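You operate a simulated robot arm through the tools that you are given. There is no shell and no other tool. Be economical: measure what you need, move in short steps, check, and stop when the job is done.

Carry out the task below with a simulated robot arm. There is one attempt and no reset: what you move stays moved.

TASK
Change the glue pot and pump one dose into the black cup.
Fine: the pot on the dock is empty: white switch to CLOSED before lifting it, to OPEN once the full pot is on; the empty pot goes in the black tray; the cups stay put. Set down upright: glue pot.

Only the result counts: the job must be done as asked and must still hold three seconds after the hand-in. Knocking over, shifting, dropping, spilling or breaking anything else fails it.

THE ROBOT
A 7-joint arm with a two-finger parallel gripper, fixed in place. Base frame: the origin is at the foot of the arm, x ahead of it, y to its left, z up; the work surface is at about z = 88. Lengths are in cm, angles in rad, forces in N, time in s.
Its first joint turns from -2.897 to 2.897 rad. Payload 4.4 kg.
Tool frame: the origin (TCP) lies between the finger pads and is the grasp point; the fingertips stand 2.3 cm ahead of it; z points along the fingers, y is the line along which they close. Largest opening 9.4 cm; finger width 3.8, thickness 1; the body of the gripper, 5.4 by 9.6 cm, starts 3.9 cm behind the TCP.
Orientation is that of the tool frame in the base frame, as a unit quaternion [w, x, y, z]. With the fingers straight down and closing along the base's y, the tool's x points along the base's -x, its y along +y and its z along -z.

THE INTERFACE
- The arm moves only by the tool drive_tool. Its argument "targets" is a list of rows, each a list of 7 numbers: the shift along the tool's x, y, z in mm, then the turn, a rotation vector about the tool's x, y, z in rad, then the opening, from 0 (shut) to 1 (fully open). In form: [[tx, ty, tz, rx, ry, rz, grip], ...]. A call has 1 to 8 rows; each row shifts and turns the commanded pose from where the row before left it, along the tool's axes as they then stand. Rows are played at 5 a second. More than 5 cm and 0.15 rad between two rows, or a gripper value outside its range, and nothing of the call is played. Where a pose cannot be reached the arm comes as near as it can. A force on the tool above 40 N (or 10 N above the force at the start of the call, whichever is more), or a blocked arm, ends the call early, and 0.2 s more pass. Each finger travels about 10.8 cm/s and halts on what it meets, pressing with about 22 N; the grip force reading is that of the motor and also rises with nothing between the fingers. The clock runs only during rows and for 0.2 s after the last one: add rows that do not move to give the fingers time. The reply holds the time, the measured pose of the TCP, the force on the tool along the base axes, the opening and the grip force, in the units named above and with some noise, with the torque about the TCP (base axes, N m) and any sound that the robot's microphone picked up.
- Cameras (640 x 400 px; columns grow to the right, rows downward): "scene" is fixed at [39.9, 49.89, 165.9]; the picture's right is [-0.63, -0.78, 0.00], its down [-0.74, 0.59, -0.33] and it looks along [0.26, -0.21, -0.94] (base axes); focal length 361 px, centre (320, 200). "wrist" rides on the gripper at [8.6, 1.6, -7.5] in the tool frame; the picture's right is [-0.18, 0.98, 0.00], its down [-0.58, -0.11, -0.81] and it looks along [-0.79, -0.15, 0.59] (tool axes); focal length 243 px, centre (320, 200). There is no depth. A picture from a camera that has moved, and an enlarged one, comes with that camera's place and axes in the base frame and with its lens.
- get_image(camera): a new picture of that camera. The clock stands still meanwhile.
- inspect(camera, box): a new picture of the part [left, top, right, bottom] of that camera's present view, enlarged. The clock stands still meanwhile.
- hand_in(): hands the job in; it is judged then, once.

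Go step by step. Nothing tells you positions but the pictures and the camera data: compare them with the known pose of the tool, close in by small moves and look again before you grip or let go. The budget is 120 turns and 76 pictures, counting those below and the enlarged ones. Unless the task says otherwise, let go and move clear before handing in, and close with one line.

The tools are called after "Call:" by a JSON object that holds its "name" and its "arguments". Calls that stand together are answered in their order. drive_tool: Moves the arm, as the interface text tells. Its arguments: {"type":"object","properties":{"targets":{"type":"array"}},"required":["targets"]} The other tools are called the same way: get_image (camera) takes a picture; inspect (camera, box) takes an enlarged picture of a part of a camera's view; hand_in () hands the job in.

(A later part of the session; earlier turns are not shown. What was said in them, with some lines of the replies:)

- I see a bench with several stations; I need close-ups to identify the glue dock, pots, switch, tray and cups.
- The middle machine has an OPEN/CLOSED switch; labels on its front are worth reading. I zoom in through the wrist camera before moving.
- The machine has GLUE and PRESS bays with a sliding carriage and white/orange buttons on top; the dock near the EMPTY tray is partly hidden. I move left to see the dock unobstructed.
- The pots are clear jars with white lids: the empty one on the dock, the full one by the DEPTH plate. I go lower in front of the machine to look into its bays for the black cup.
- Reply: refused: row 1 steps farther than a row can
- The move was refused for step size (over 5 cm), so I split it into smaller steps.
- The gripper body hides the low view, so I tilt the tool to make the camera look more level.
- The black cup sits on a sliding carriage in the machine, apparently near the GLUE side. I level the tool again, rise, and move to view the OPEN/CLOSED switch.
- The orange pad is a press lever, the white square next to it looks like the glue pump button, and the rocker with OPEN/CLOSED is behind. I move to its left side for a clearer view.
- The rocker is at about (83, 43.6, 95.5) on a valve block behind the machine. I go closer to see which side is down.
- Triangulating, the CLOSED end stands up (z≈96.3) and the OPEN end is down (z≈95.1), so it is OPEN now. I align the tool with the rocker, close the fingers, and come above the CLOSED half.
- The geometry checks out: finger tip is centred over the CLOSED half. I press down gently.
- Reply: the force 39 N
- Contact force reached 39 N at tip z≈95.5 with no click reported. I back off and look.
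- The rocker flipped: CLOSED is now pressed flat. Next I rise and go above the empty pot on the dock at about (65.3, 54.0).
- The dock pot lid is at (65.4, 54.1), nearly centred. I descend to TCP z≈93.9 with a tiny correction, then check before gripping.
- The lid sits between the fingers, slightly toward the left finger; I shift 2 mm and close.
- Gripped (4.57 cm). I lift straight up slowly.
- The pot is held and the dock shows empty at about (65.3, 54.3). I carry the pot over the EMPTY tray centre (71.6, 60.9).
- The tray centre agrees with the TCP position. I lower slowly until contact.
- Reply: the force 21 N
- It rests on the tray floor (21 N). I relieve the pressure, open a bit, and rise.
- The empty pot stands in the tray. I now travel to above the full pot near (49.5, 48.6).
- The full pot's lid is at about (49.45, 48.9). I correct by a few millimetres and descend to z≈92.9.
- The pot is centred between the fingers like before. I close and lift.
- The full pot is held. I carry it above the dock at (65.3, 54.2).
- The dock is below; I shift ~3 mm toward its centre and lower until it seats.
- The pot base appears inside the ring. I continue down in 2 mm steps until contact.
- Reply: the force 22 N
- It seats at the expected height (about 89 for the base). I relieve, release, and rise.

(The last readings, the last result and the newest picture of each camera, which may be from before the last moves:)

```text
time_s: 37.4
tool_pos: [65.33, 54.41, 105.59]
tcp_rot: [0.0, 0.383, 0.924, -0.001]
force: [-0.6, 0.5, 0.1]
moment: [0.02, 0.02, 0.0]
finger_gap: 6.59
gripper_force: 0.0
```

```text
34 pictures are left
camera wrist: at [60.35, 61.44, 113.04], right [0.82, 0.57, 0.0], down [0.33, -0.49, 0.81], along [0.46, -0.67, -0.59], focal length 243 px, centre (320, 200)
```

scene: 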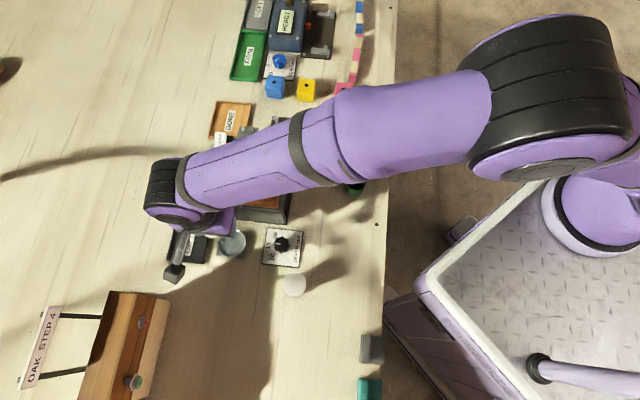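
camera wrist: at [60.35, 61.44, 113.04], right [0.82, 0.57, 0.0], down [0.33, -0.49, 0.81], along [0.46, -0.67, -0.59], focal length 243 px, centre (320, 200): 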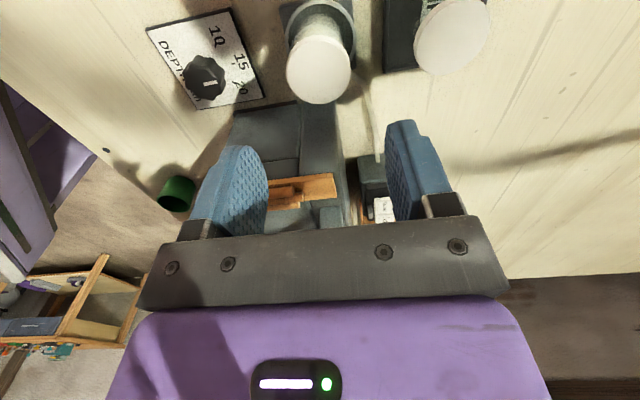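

Full pot is upright on the dock. Next I go over the OPEN half of the rocker at about (85.2, 41.4).

Call:
{"name": "drive_tool", "arguments": {"targets": [[0, 0, -45, 0, 0, 0, 0.3], [0, 0, -20, 0, 0, 0, 0], [-47, 10, 0, 0, 0, 0, 0], [-47, 10, 0, 0, 0, 0, 0], [-47, 10, 0, 0, 0, 0, 0], [-46, 10, 0, 0, 0, 0, 0], [-45, 9, 0, 0, 0, 0, 0], [0, 0, 0, 0, 0, 0, 0]]}}

Call:
{"name": "drive_tool", "arguments": {"targets": [[0, 0, 40, 0, 0, 0, 0], [0, 0, 40, 0, 0, 0, 0], [0, 0, 10, 0, 0, 0, 0], [0, 0, 0, 0, 0, 0, 0]]}}

Call:
{"name": "get_image", "arguments": {"camera": "wrist"}}

```text
time_s: 39.2
tool_pos: [85.2, 41.46, 112.05]
tcp_rot: [0.0, 0.382, 0.924, 0.0]
force: [0.1, -0.7, -0.3]
moment: [-0.01, 0.06, 0.03]
finger_gap: 0.02
gripper_force: 21.9
```

```text
time_s: 40.2
tool_pos: [85.05, 41.32, 102.89]
tcp_rot: [0.0, 0.383, 0.924, 0.001]
force: [0.4, -0.3, 0.6]
moment: [0.0, -0.01, -0.03]
finger_gap: 0.0
gripper_force: 21.8
```

```text
33 pictures are left
camera wrist: at [80.16, 48.5, 110.38], right [0.82, 0.57, 0.0], down [0.33, -0.49, 0.81], along [0.46, -0.67, -0.59], focal length 243 px, centre (320, 200)
```

wrist: 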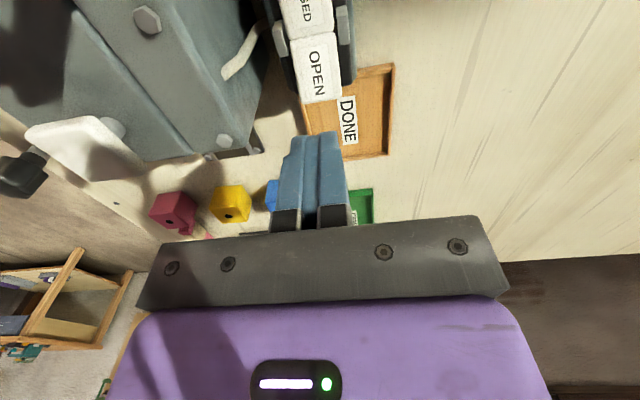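

OPEN end is now raised and under the finger. I shift 3 mm back and press.

Call:
{"name": "drive_tool", "arguments": {"targets": [[3, 0, 20, 0, 0, 0, 0], [0, 0, 15, 0, 0, 0, 0], [0, 0, 7, 0, 0, 0, 0], [0, 0, 5, 0, 0, 0, 0], [0, 0, 4, 0, 0, 0, 0], [0, 0, 4, 0, 0, 0, 0], [0, 0, 0, 0, 0, 0, 0]]}}

Call:
{"name": "drive_tool", "arguments": {"targets": [[0, 0, -25, 0, 0, 0, 0], [0, 0, -40, 0, 0, 0, 0], [20, 0, -30, 0, 0, 0, 0], [45, 0, 0, 0, 0, 0, 0], [45, 0, 0, 0, 0, 0, 0], [0, 0, 0, 0, 0, 0, 0]]}}

Call:
{"name": "get_image", "arguments": {"camera": "wrist"}}

```text
time_s: 41.8
tool_pos: [84.76, 41.59, 97.73]
tcp_rot: [0.002, 0.383, 0.924, 0.002]
force: [-3.3, -5.0, 31.2]
moment: [0.24, 0.54, 0.22]
finger_gap: 0.02
gripper_force: 22.1
```

```text
time_s: 43.2
tool_pos: [77.01, 49.15, 106.92]
tcp_rot: [0.0, 0.383, 0.924, 0.0]
force: [0.5, 0.2, 0.7]
moment: [-0.02, 0.02, -0.02]
finger_gap: 0.03
gripper_force: 22.0
```

```text
32 pictures are left
camera wrist: at [72.11, 56.37, 114.47], right [0.82, 0.57, 0.0], down [0.33, -0.49, 0.81], along [0.46, -0.67, -0.59], focal length 243 px, centre (320, 200)
```

wrist: 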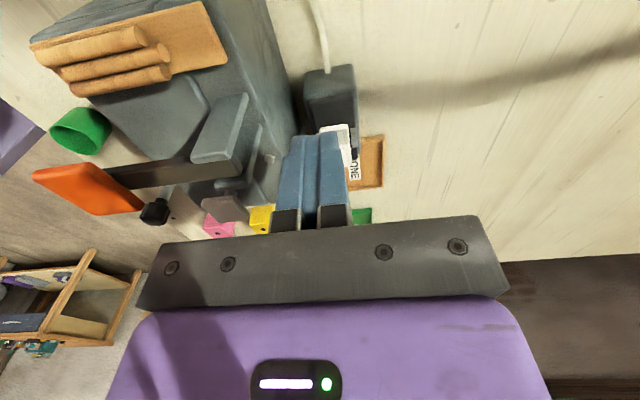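

I now rise, turn, and go round to the front of the machine to see the black cup relative to the GLUE nozzle; on the way I'll check the switch with the scene camera.

Call:
{"name": "drive_tool", "arguments": {"targets": [[0, 0, -40, 0, 0, -0.1, 0], [0, 0, -40, 0, 0, -0.1, 0], [0, 0, 0, 0, 0, -0.14, 0], [0, 0, 0, 0, 0, -0.14, 0], [0, 0, 0, 0, 0, -0.14, 0], [0, 0, 0, 0, 0, -0.166, 0]]}}

Call:
{"name": "drive_tool", "arguments": {"targets": [[0, 0, 0, 0, 0, -0.14, 0]]}}

```text
refused: row 6 steps farther than a row can; nothing moved
```

```text
time_s: 43.6
tool_pos: [77.07, 49.16, 106.87]
tcp_rot: [0.001, 0.316, 0.949, -0.001]
force: [-0.6, -0.4, 0.2]
moment: [-0.01, 0.01, 0.02]
finger_gap: 0.0
gripper_force: 21.9
```

One batch was refused for its turn size; I continue with smaller turns to reach yaw 0 while rising.

Call:
{"name": "drive_tool", "arguments": {"targets": [[0, 0, -35, 0, 0, -0.1, 0], [0, 0, -35, 0, 0, -0.1, 0], [0, 0, 0, 0, 0, -0.14, 0], [0, 0, 0, 0, 0, -0.14, 0], [0, 0, 0, 0, 0, -0.14, 0], [0, 0, 0, 0, 0, -0.026, 0], [0, 0, 0, 0, 0, 0, 0]]}}

Call:
{"name": "drive_tool", "arguments": {"targets": [[25, -42, 0, 0, 0, 0, 0], [25, -42, 0, 0, 0, 0, 0], [25, -42, 0, 0, 0, 0, 0], [25, -42, 0, 0, 0, 0, 0], [25, -42, 0, 0, 0, 0, 0], [25, -42, 0, 0, 0, 0, 0], [25, -42, 0, 0, 0, 0, 0], [25, -42, 0, 0, 0, 0, 0]]}}

Call:
{"name": "drive_tool", "arguments": {"targets": [[0, 0, 0, 0, 0, -0.14, 0], [0, 0, 0, 0, 0, -0.14, 0], [0, 0, 0, 0, 0, -0.14, 0], [0, 0, 0, 0, 0, -0.14, 0], [0, 0, 0, 0, 0, -0.14, 0], [0, 0, 0, 0, 0, -0.14, 0], [0, 0, 0, 0, 0, -0.14, 0], [0, 0, 0, 0, 0, 0, 0]]}}

Call:
{"name": "get_image", "arguments": {"camera": "wrist"}}

Call:
{"name": "get_image", "arguments": {"camera": "scene"}}

```text
time_s: 45.2
tool_pos: [76.97, 49.39, 114.0]
tcp_rot: [0.0, 0.0, 1.0, 0.0]
force: [-0.5, -0.4, 0.2]
moment: [0.01, 0.01, 0.0]
finger_gap: 0.01
gripper_force: 22.4
```

```text
time_s: 47.0
tool_pos: [57.2, 15.86, 114.02]
tcp_rot: [-0.001, -0.001, 1.0, 0.0]
force: [0.2, 0.1, -0.2]
moment: [0.0, 0.02, -0.01]
finger_gap: 0.0
gripper_force: 21.6
```

```text
time_s: 48.8
tool_pos: [57.02, 15.88, 113.89]
tcp_rot: [0.0, -0.471, 0.882, 0.0]
force: [-0.1, 0.0, 0.0]
moment: [-0.01, 0.0, -0.01]
finger_gap: 0.0
gripper_force: 22.1
```

```text
31 pictures are left
camera wrist: at [51.02, 9.41, 121.49], right [-0.72, 0.7, 0.0], down [0.41, 0.42, 0.81], along [0.56, 0.58, -0.59], focal length 243 px, centre (320, 200)
```

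wrist: 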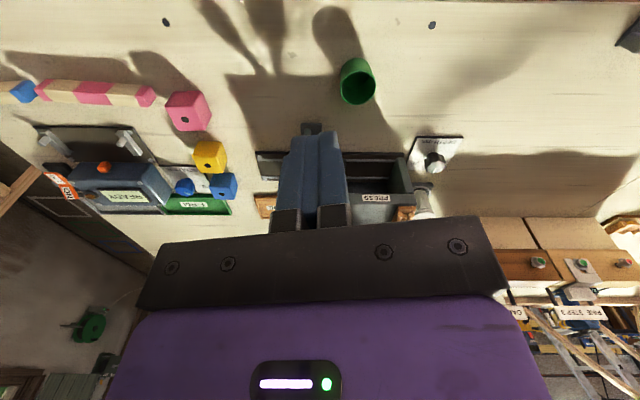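

```text
30 pictures are left
```

scene: 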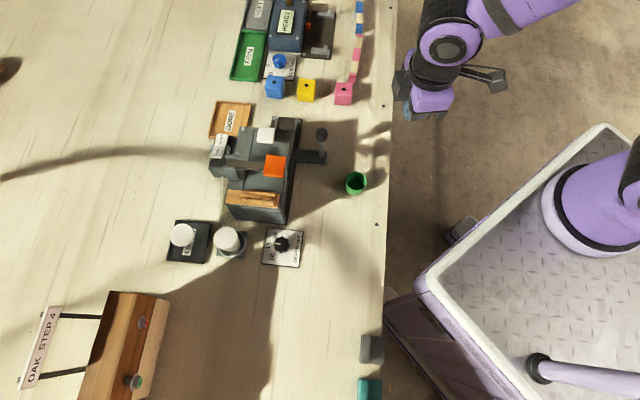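

The view faces the machine squarely. I open the gripper, lower a little and tilt to see into the bays; and I inspect the switch with the scene camera.

Call:
{"name": "drive_tool", "arguments": {"targets": [[0, 0, 40, 0, 0, 0, 1], [0, 0, 0, 0, -0.15, 0, 1], [0, 0, 0, 0, -0.15, 0, 1], [0, 0, 0, 0, -0.15, 0, 1], [0, 0, 0, 0, 0, 0, 1]]}}

Call:
{"name": "inspect", "arguments": {"camera": "wrist", "box": [240, 60, 440, 185]}}

Call:
{"name": "inspect", "arguments": {"camera": "scene", "box": [195, 100, 335, 188]}}

```text
time_s: 50.0
tool_pos: [57.1, 15.73, 109.94]
tcp_rot: [0.197, -0.459, 0.86, 0.104]
force: [0.0, -0.4, -0.3]
moment: [0.04, 0.01, 0.05]
finger_gap: 9.38
gripper_force: 0.0
```

```text
3.20 times, centred on (340, 122) of wrist
camera zoom: at [49.73, 7.39, 112.92], right [-0.72, 0.68, 0.08], down [0.19, 0.08, 0.98], along [0.66, 0.72, -0.19], focal length 776 px, centre (256, 448)
```

zoom: 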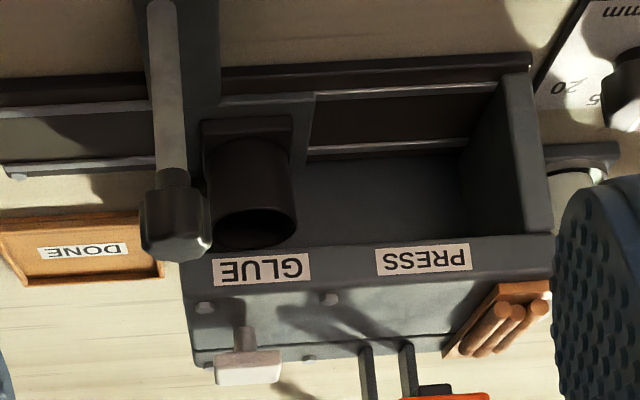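

```text
4.55 times, centred on (265, 144) of scene
camera zoom: at [39.9, 49.89, 165.9], right [-0.63, -0.78, 0.0], down [-0.74, 0.59, -0.33], along [0.26, -0.21, -0.94], focal length 1639 px, centre (570, 454)
```

zoom: 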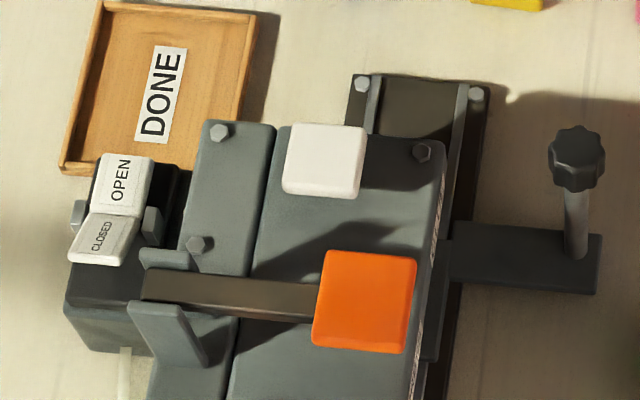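

The black cup sits under the GLUE label, beneath the white plunger at about (75.2, 35.5, top z≈102), and the rocker now shows OPEN down/CLOSED up. I level the tool, close, rise and go above the plunger.

Call:
{"name": "drive_tool", "arguments": {"targets": [[0, 0, 0, 0, 0.15, 0, 0.5], [0, 0, 0, 0, 0.15, 0, 0], [0, 0, 0, 0, 0.15, 0, 0], [0, 0, -35, 0, 0, 0, 0], [0, 0, 0, 0, 0, 0, 0]]}}

Call:
{"name": "drive_tool", "arguments": {"targets": [[-44, -7, 0, 0, 0, 0, 0], [-44, -7, 0, 0, 0, 0, 0], [-44, -7, 0, 0, 0, 0, 0], [-44, -7, 0, 0, 0, 0, 0], [-44, -7, 0, 0, 0, 0, 0], [-44, -6, 0, 0, 0, 0, 0], [0, 0, 0, 0, 0, 0, 0]]}}

Call:
{"name": "get_image", "arguments": {"camera": "wrist"}}

Call:
{"name": "inspect", "arguments": {"camera": "scene", "box": [195, 90, 355, 190]}}

```text
time_s: 51.2
tool_pos: [57.19, 15.71, 113.45]
tcp_rot: [0.0, -0.471, 0.882, 0.0]
force: [0.2, 0.1, 0.3]
moment: [0.03, 0.04, 0.0]
finger_gap: 0.0
gripper_force: 22.1
```

```text
time_s: 52.8
tool_pos: [75.29, 35.14, 113.54]
tcp_rot: [0.0, -0.471, 0.882, -0.001]
force: [0.2, 0.9, -0.3]
moment: [-0.01, -0.03, -0.01]
finger_gap: 0.0
gripper_force: 22.8
```

```text
27 pictures are left
camera wrist: at [69.21, 28.87, 120.96], right [-0.71, 0.7, 0.0], down [0.41, 0.42, 0.81], along [0.56, 0.58, -0.59], focal length 243 px, centre (320, 200)
```

wrist: 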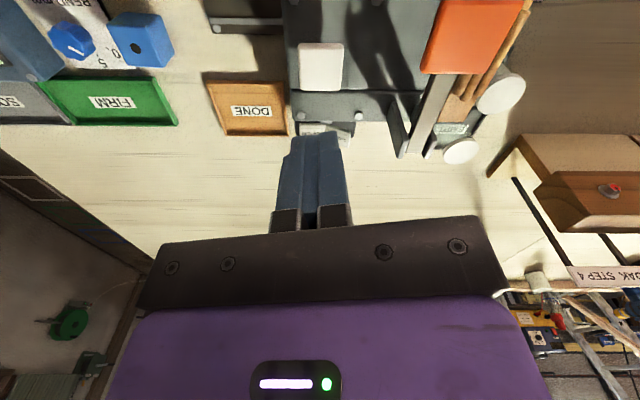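

```text
4.00 times, centred on (275, 140) of scene
camera zoom: at [39.9, 49.89, 165.9], right [-0.63, -0.78, 0.0], down [-0.74, 0.59, -0.33], along [0.26, -0.21, -0.94], focal length 1442 px, centre (500, 440)
```

zoom: 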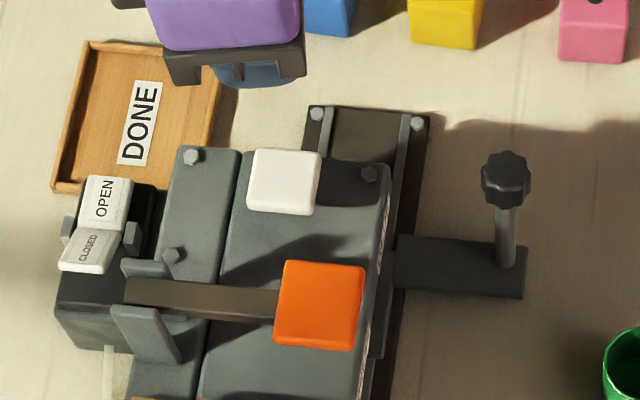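

TCP is centred over the white plunger. I press it once in a smooth stroke.

Call:
{"name": "drive_tool", "arguments": {"targets": [[0, 0, 40, 0, 0, 0, 0], [0, 0, 35, 0, 0, 0, 0], [0, 0, 10, 0, 0, 0, 0], [0, 0, 6, 0, 0, 0, 0], [0, 0, 6, 0, 0, 0, 0], [0, 0, 6, 0, 0, 0, 0], [0, 0, 6, 0, 0, 0, 0], [0, 0, 4, 0, 0, 0, 0]]}}

```text
time_s: 54.5
tool_pos: [75.16, 35.36, 102.9]
tcp_rot: [0.003, -0.471, 0.882, 0.0]
force: [-8.0, -6.4, 20.0]
moment: [-0.34, 0.31, 0.01]
finger_gap: 0.0
gripper_force: 22.2
heard: click
stopped in row 8: the force on the tool passed its limit at 46 N (the readings are from after the stop); the commanded pose is now the measured one
```

A click was heard and the stroke bottomed out. I lift straight up and look.

Call:
{"name": "drive_tool", "arguments": {"targets": [[0, 0, -20, 0, 0, 0, 0], [0, 0, -40, 0, 0, 0, 0], [0, 0, -45, 0, 0, 0, 0], [0, 0, 0, 0, 0, 0, 0]]}}

Call:
{"name": "get_image", "arguments": {"camera": "wrist"}}

Call:
{"name": "inspect", "arguments": {"camera": "scene", "box": [195, 90, 355, 190]}}

```text
time_s: 55.5
tool_pos: [75.13, 35.38, 113.25]
tcp_rot: [0.002, -0.471, 0.882, 0.0]
force: [0.3, 0.2, 0.0]
moment: [-0.03, -0.01, 0.0]
finger_gap: 0.0
gripper_force: 21.9
```

```text
25 pictures are left
camera wrist: at [69.2, 29.01, 120.66], right [-0.71, 0.7, 0.0], down [0.41, 0.42, 0.81], along [0.57, 0.58, -0.59], focal length 243 px, centre (320, 200)
```

wrist: 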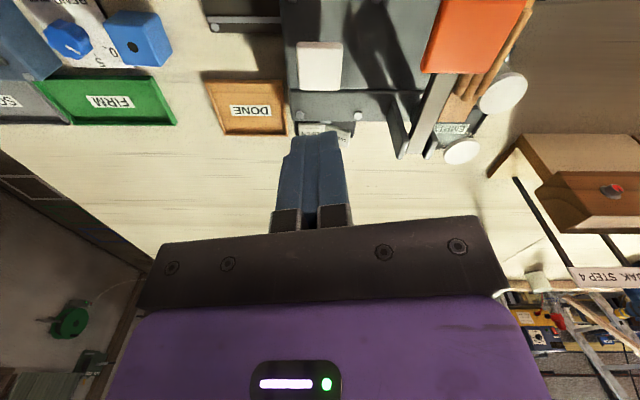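

```text
4.00 times, centred on (275, 140) of scene
camera zoom: at [39.9, 49.89, 165.9], right [-0.63, -0.78, 0.0], down [-0.74, 0.59, -0.33], along [0.26, -0.21, -0.94], focal length 1442 px, centre (500, 440)
```

zoom: 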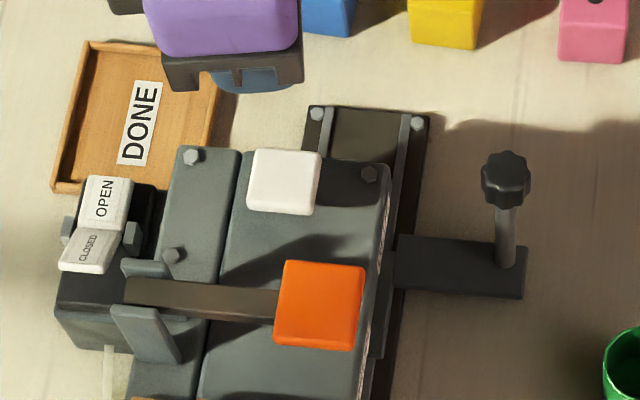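

The plunger sprang back and everything else stays in place. I return to the front view to check for glue in the black cup.

Call:
{"name": "drive_tool", "arguments": {"targets": [[44, 7, 0, 0, 0, 0, 0], [44, 7, 0, 0, 0, 0, 0], [44, 7, 0, 0, 0, 0, 0], [44, 7, 0, 0, 0, 0, 0.5], [44, 7, 0, 0, 0, 0, 1], [44, 6, 0, 0, 0, 0, 1], [0, 0, 0, 0, -0.1, 0, 1], [0, 0, 0, 0, -0.1, 0, 1]]}}

Call:
{"name": "inspect", "arguments": {"camera": "wrist", "box": [260, 90, 400, 190]}}

Call:
{"name": "get_image", "arguments": {"camera": "scene"}}

```text
time_s: 57.3
tool_pos: [57.29, 15.63, 113.14]
tcp_rot: [0.092, -0.468, 0.878, 0.047]
force: [0.2, 0.2, 0.2]
moment: [-0.04, -0.02, 0.01]
finger_gap: 9.43
gripper_force: 0.1
```

```text
4.00 times, centred on (330, 140) of wrist
camera zoom: at [50.44, 8.25, 118.81], right [-0.72, 0.7, 0.03], down [0.31, 0.28, 0.91], along [0.62, 0.66, -0.42], focal length 970 px, centre (280, 440)
```

zoom: 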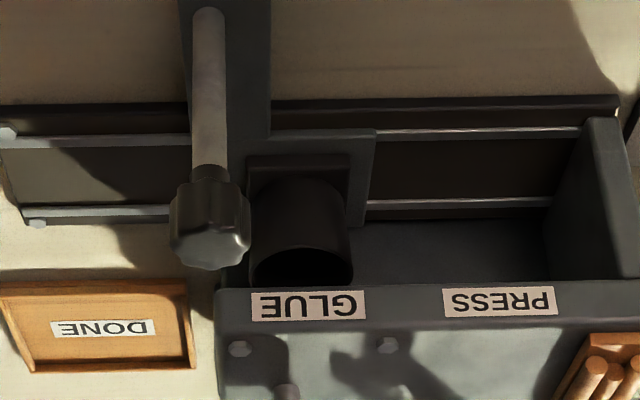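

```text
22 pictures are left
```

scene: 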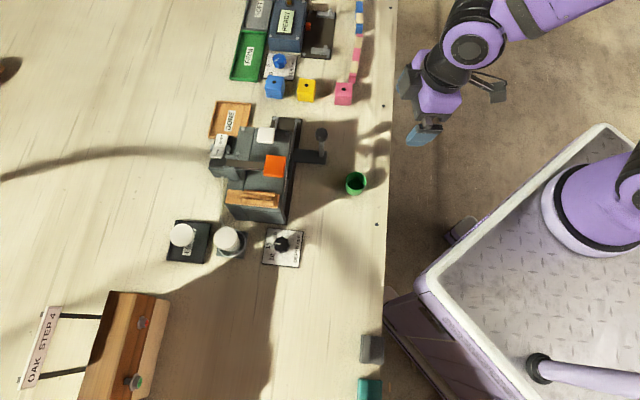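

I zoom into the cup for any sign of glue.

Call:
{"name": "inspect", "arguments": {"camera": "wrist", "box": [315, 125, 355, 165]}}

Call:
{"name": "inspect", "arguments": {"camera": "scene", "box": [150, 190, 310, 290]}}

```text
10.00 times, centred on (335, 145) of wrist
camera zoom: at [50.44, 8.25, 118.81], right [-0.72, 0.7, 0.03], down [0.31, 0.28, 0.91], along [0.62, 0.66, -0.42], focal length 2426 px, centre (170, 750)
```

zoom: 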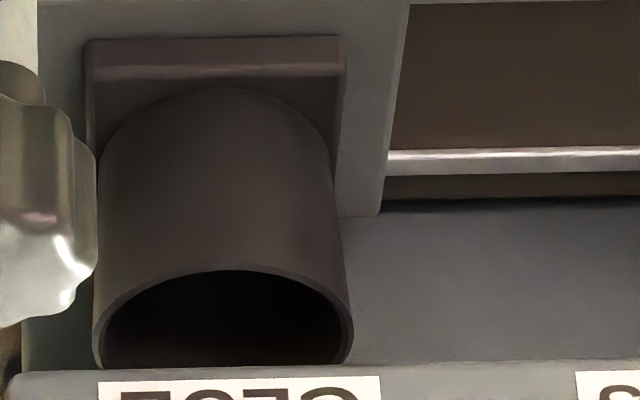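

```text
4.00 times, centred on (230, 240) of scene
camera zoom: at [39.9, 49.89, 165.9], right [-0.63, -0.78, 0.0], down [-0.74, 0.59, -0.33], along [0.26, -0.21, -0.94], focal length 1442 px, centre (680, 40)
```

zoom: 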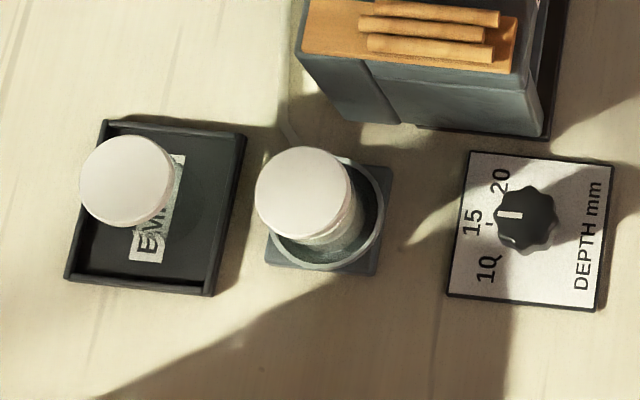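

I see the full pot upright on the dock, the empty pot in the black tray and the rocker on OPEN. The plunger was pressed once, with a click and a spring-back, and the black cup is still under GLUE. The inside of the cup is too dark to see the glue itself. The arm is clear, so I hand in.

Call:
{"name": "hand_in", "arguments": {}}

```text
The job is handed in.
```

I handed the job in with the pots swapped, the switch back on OPEN and one pump stroke made over the black cup; I could not see the glue in the cup, so the dose rests on one full stroke with a click.
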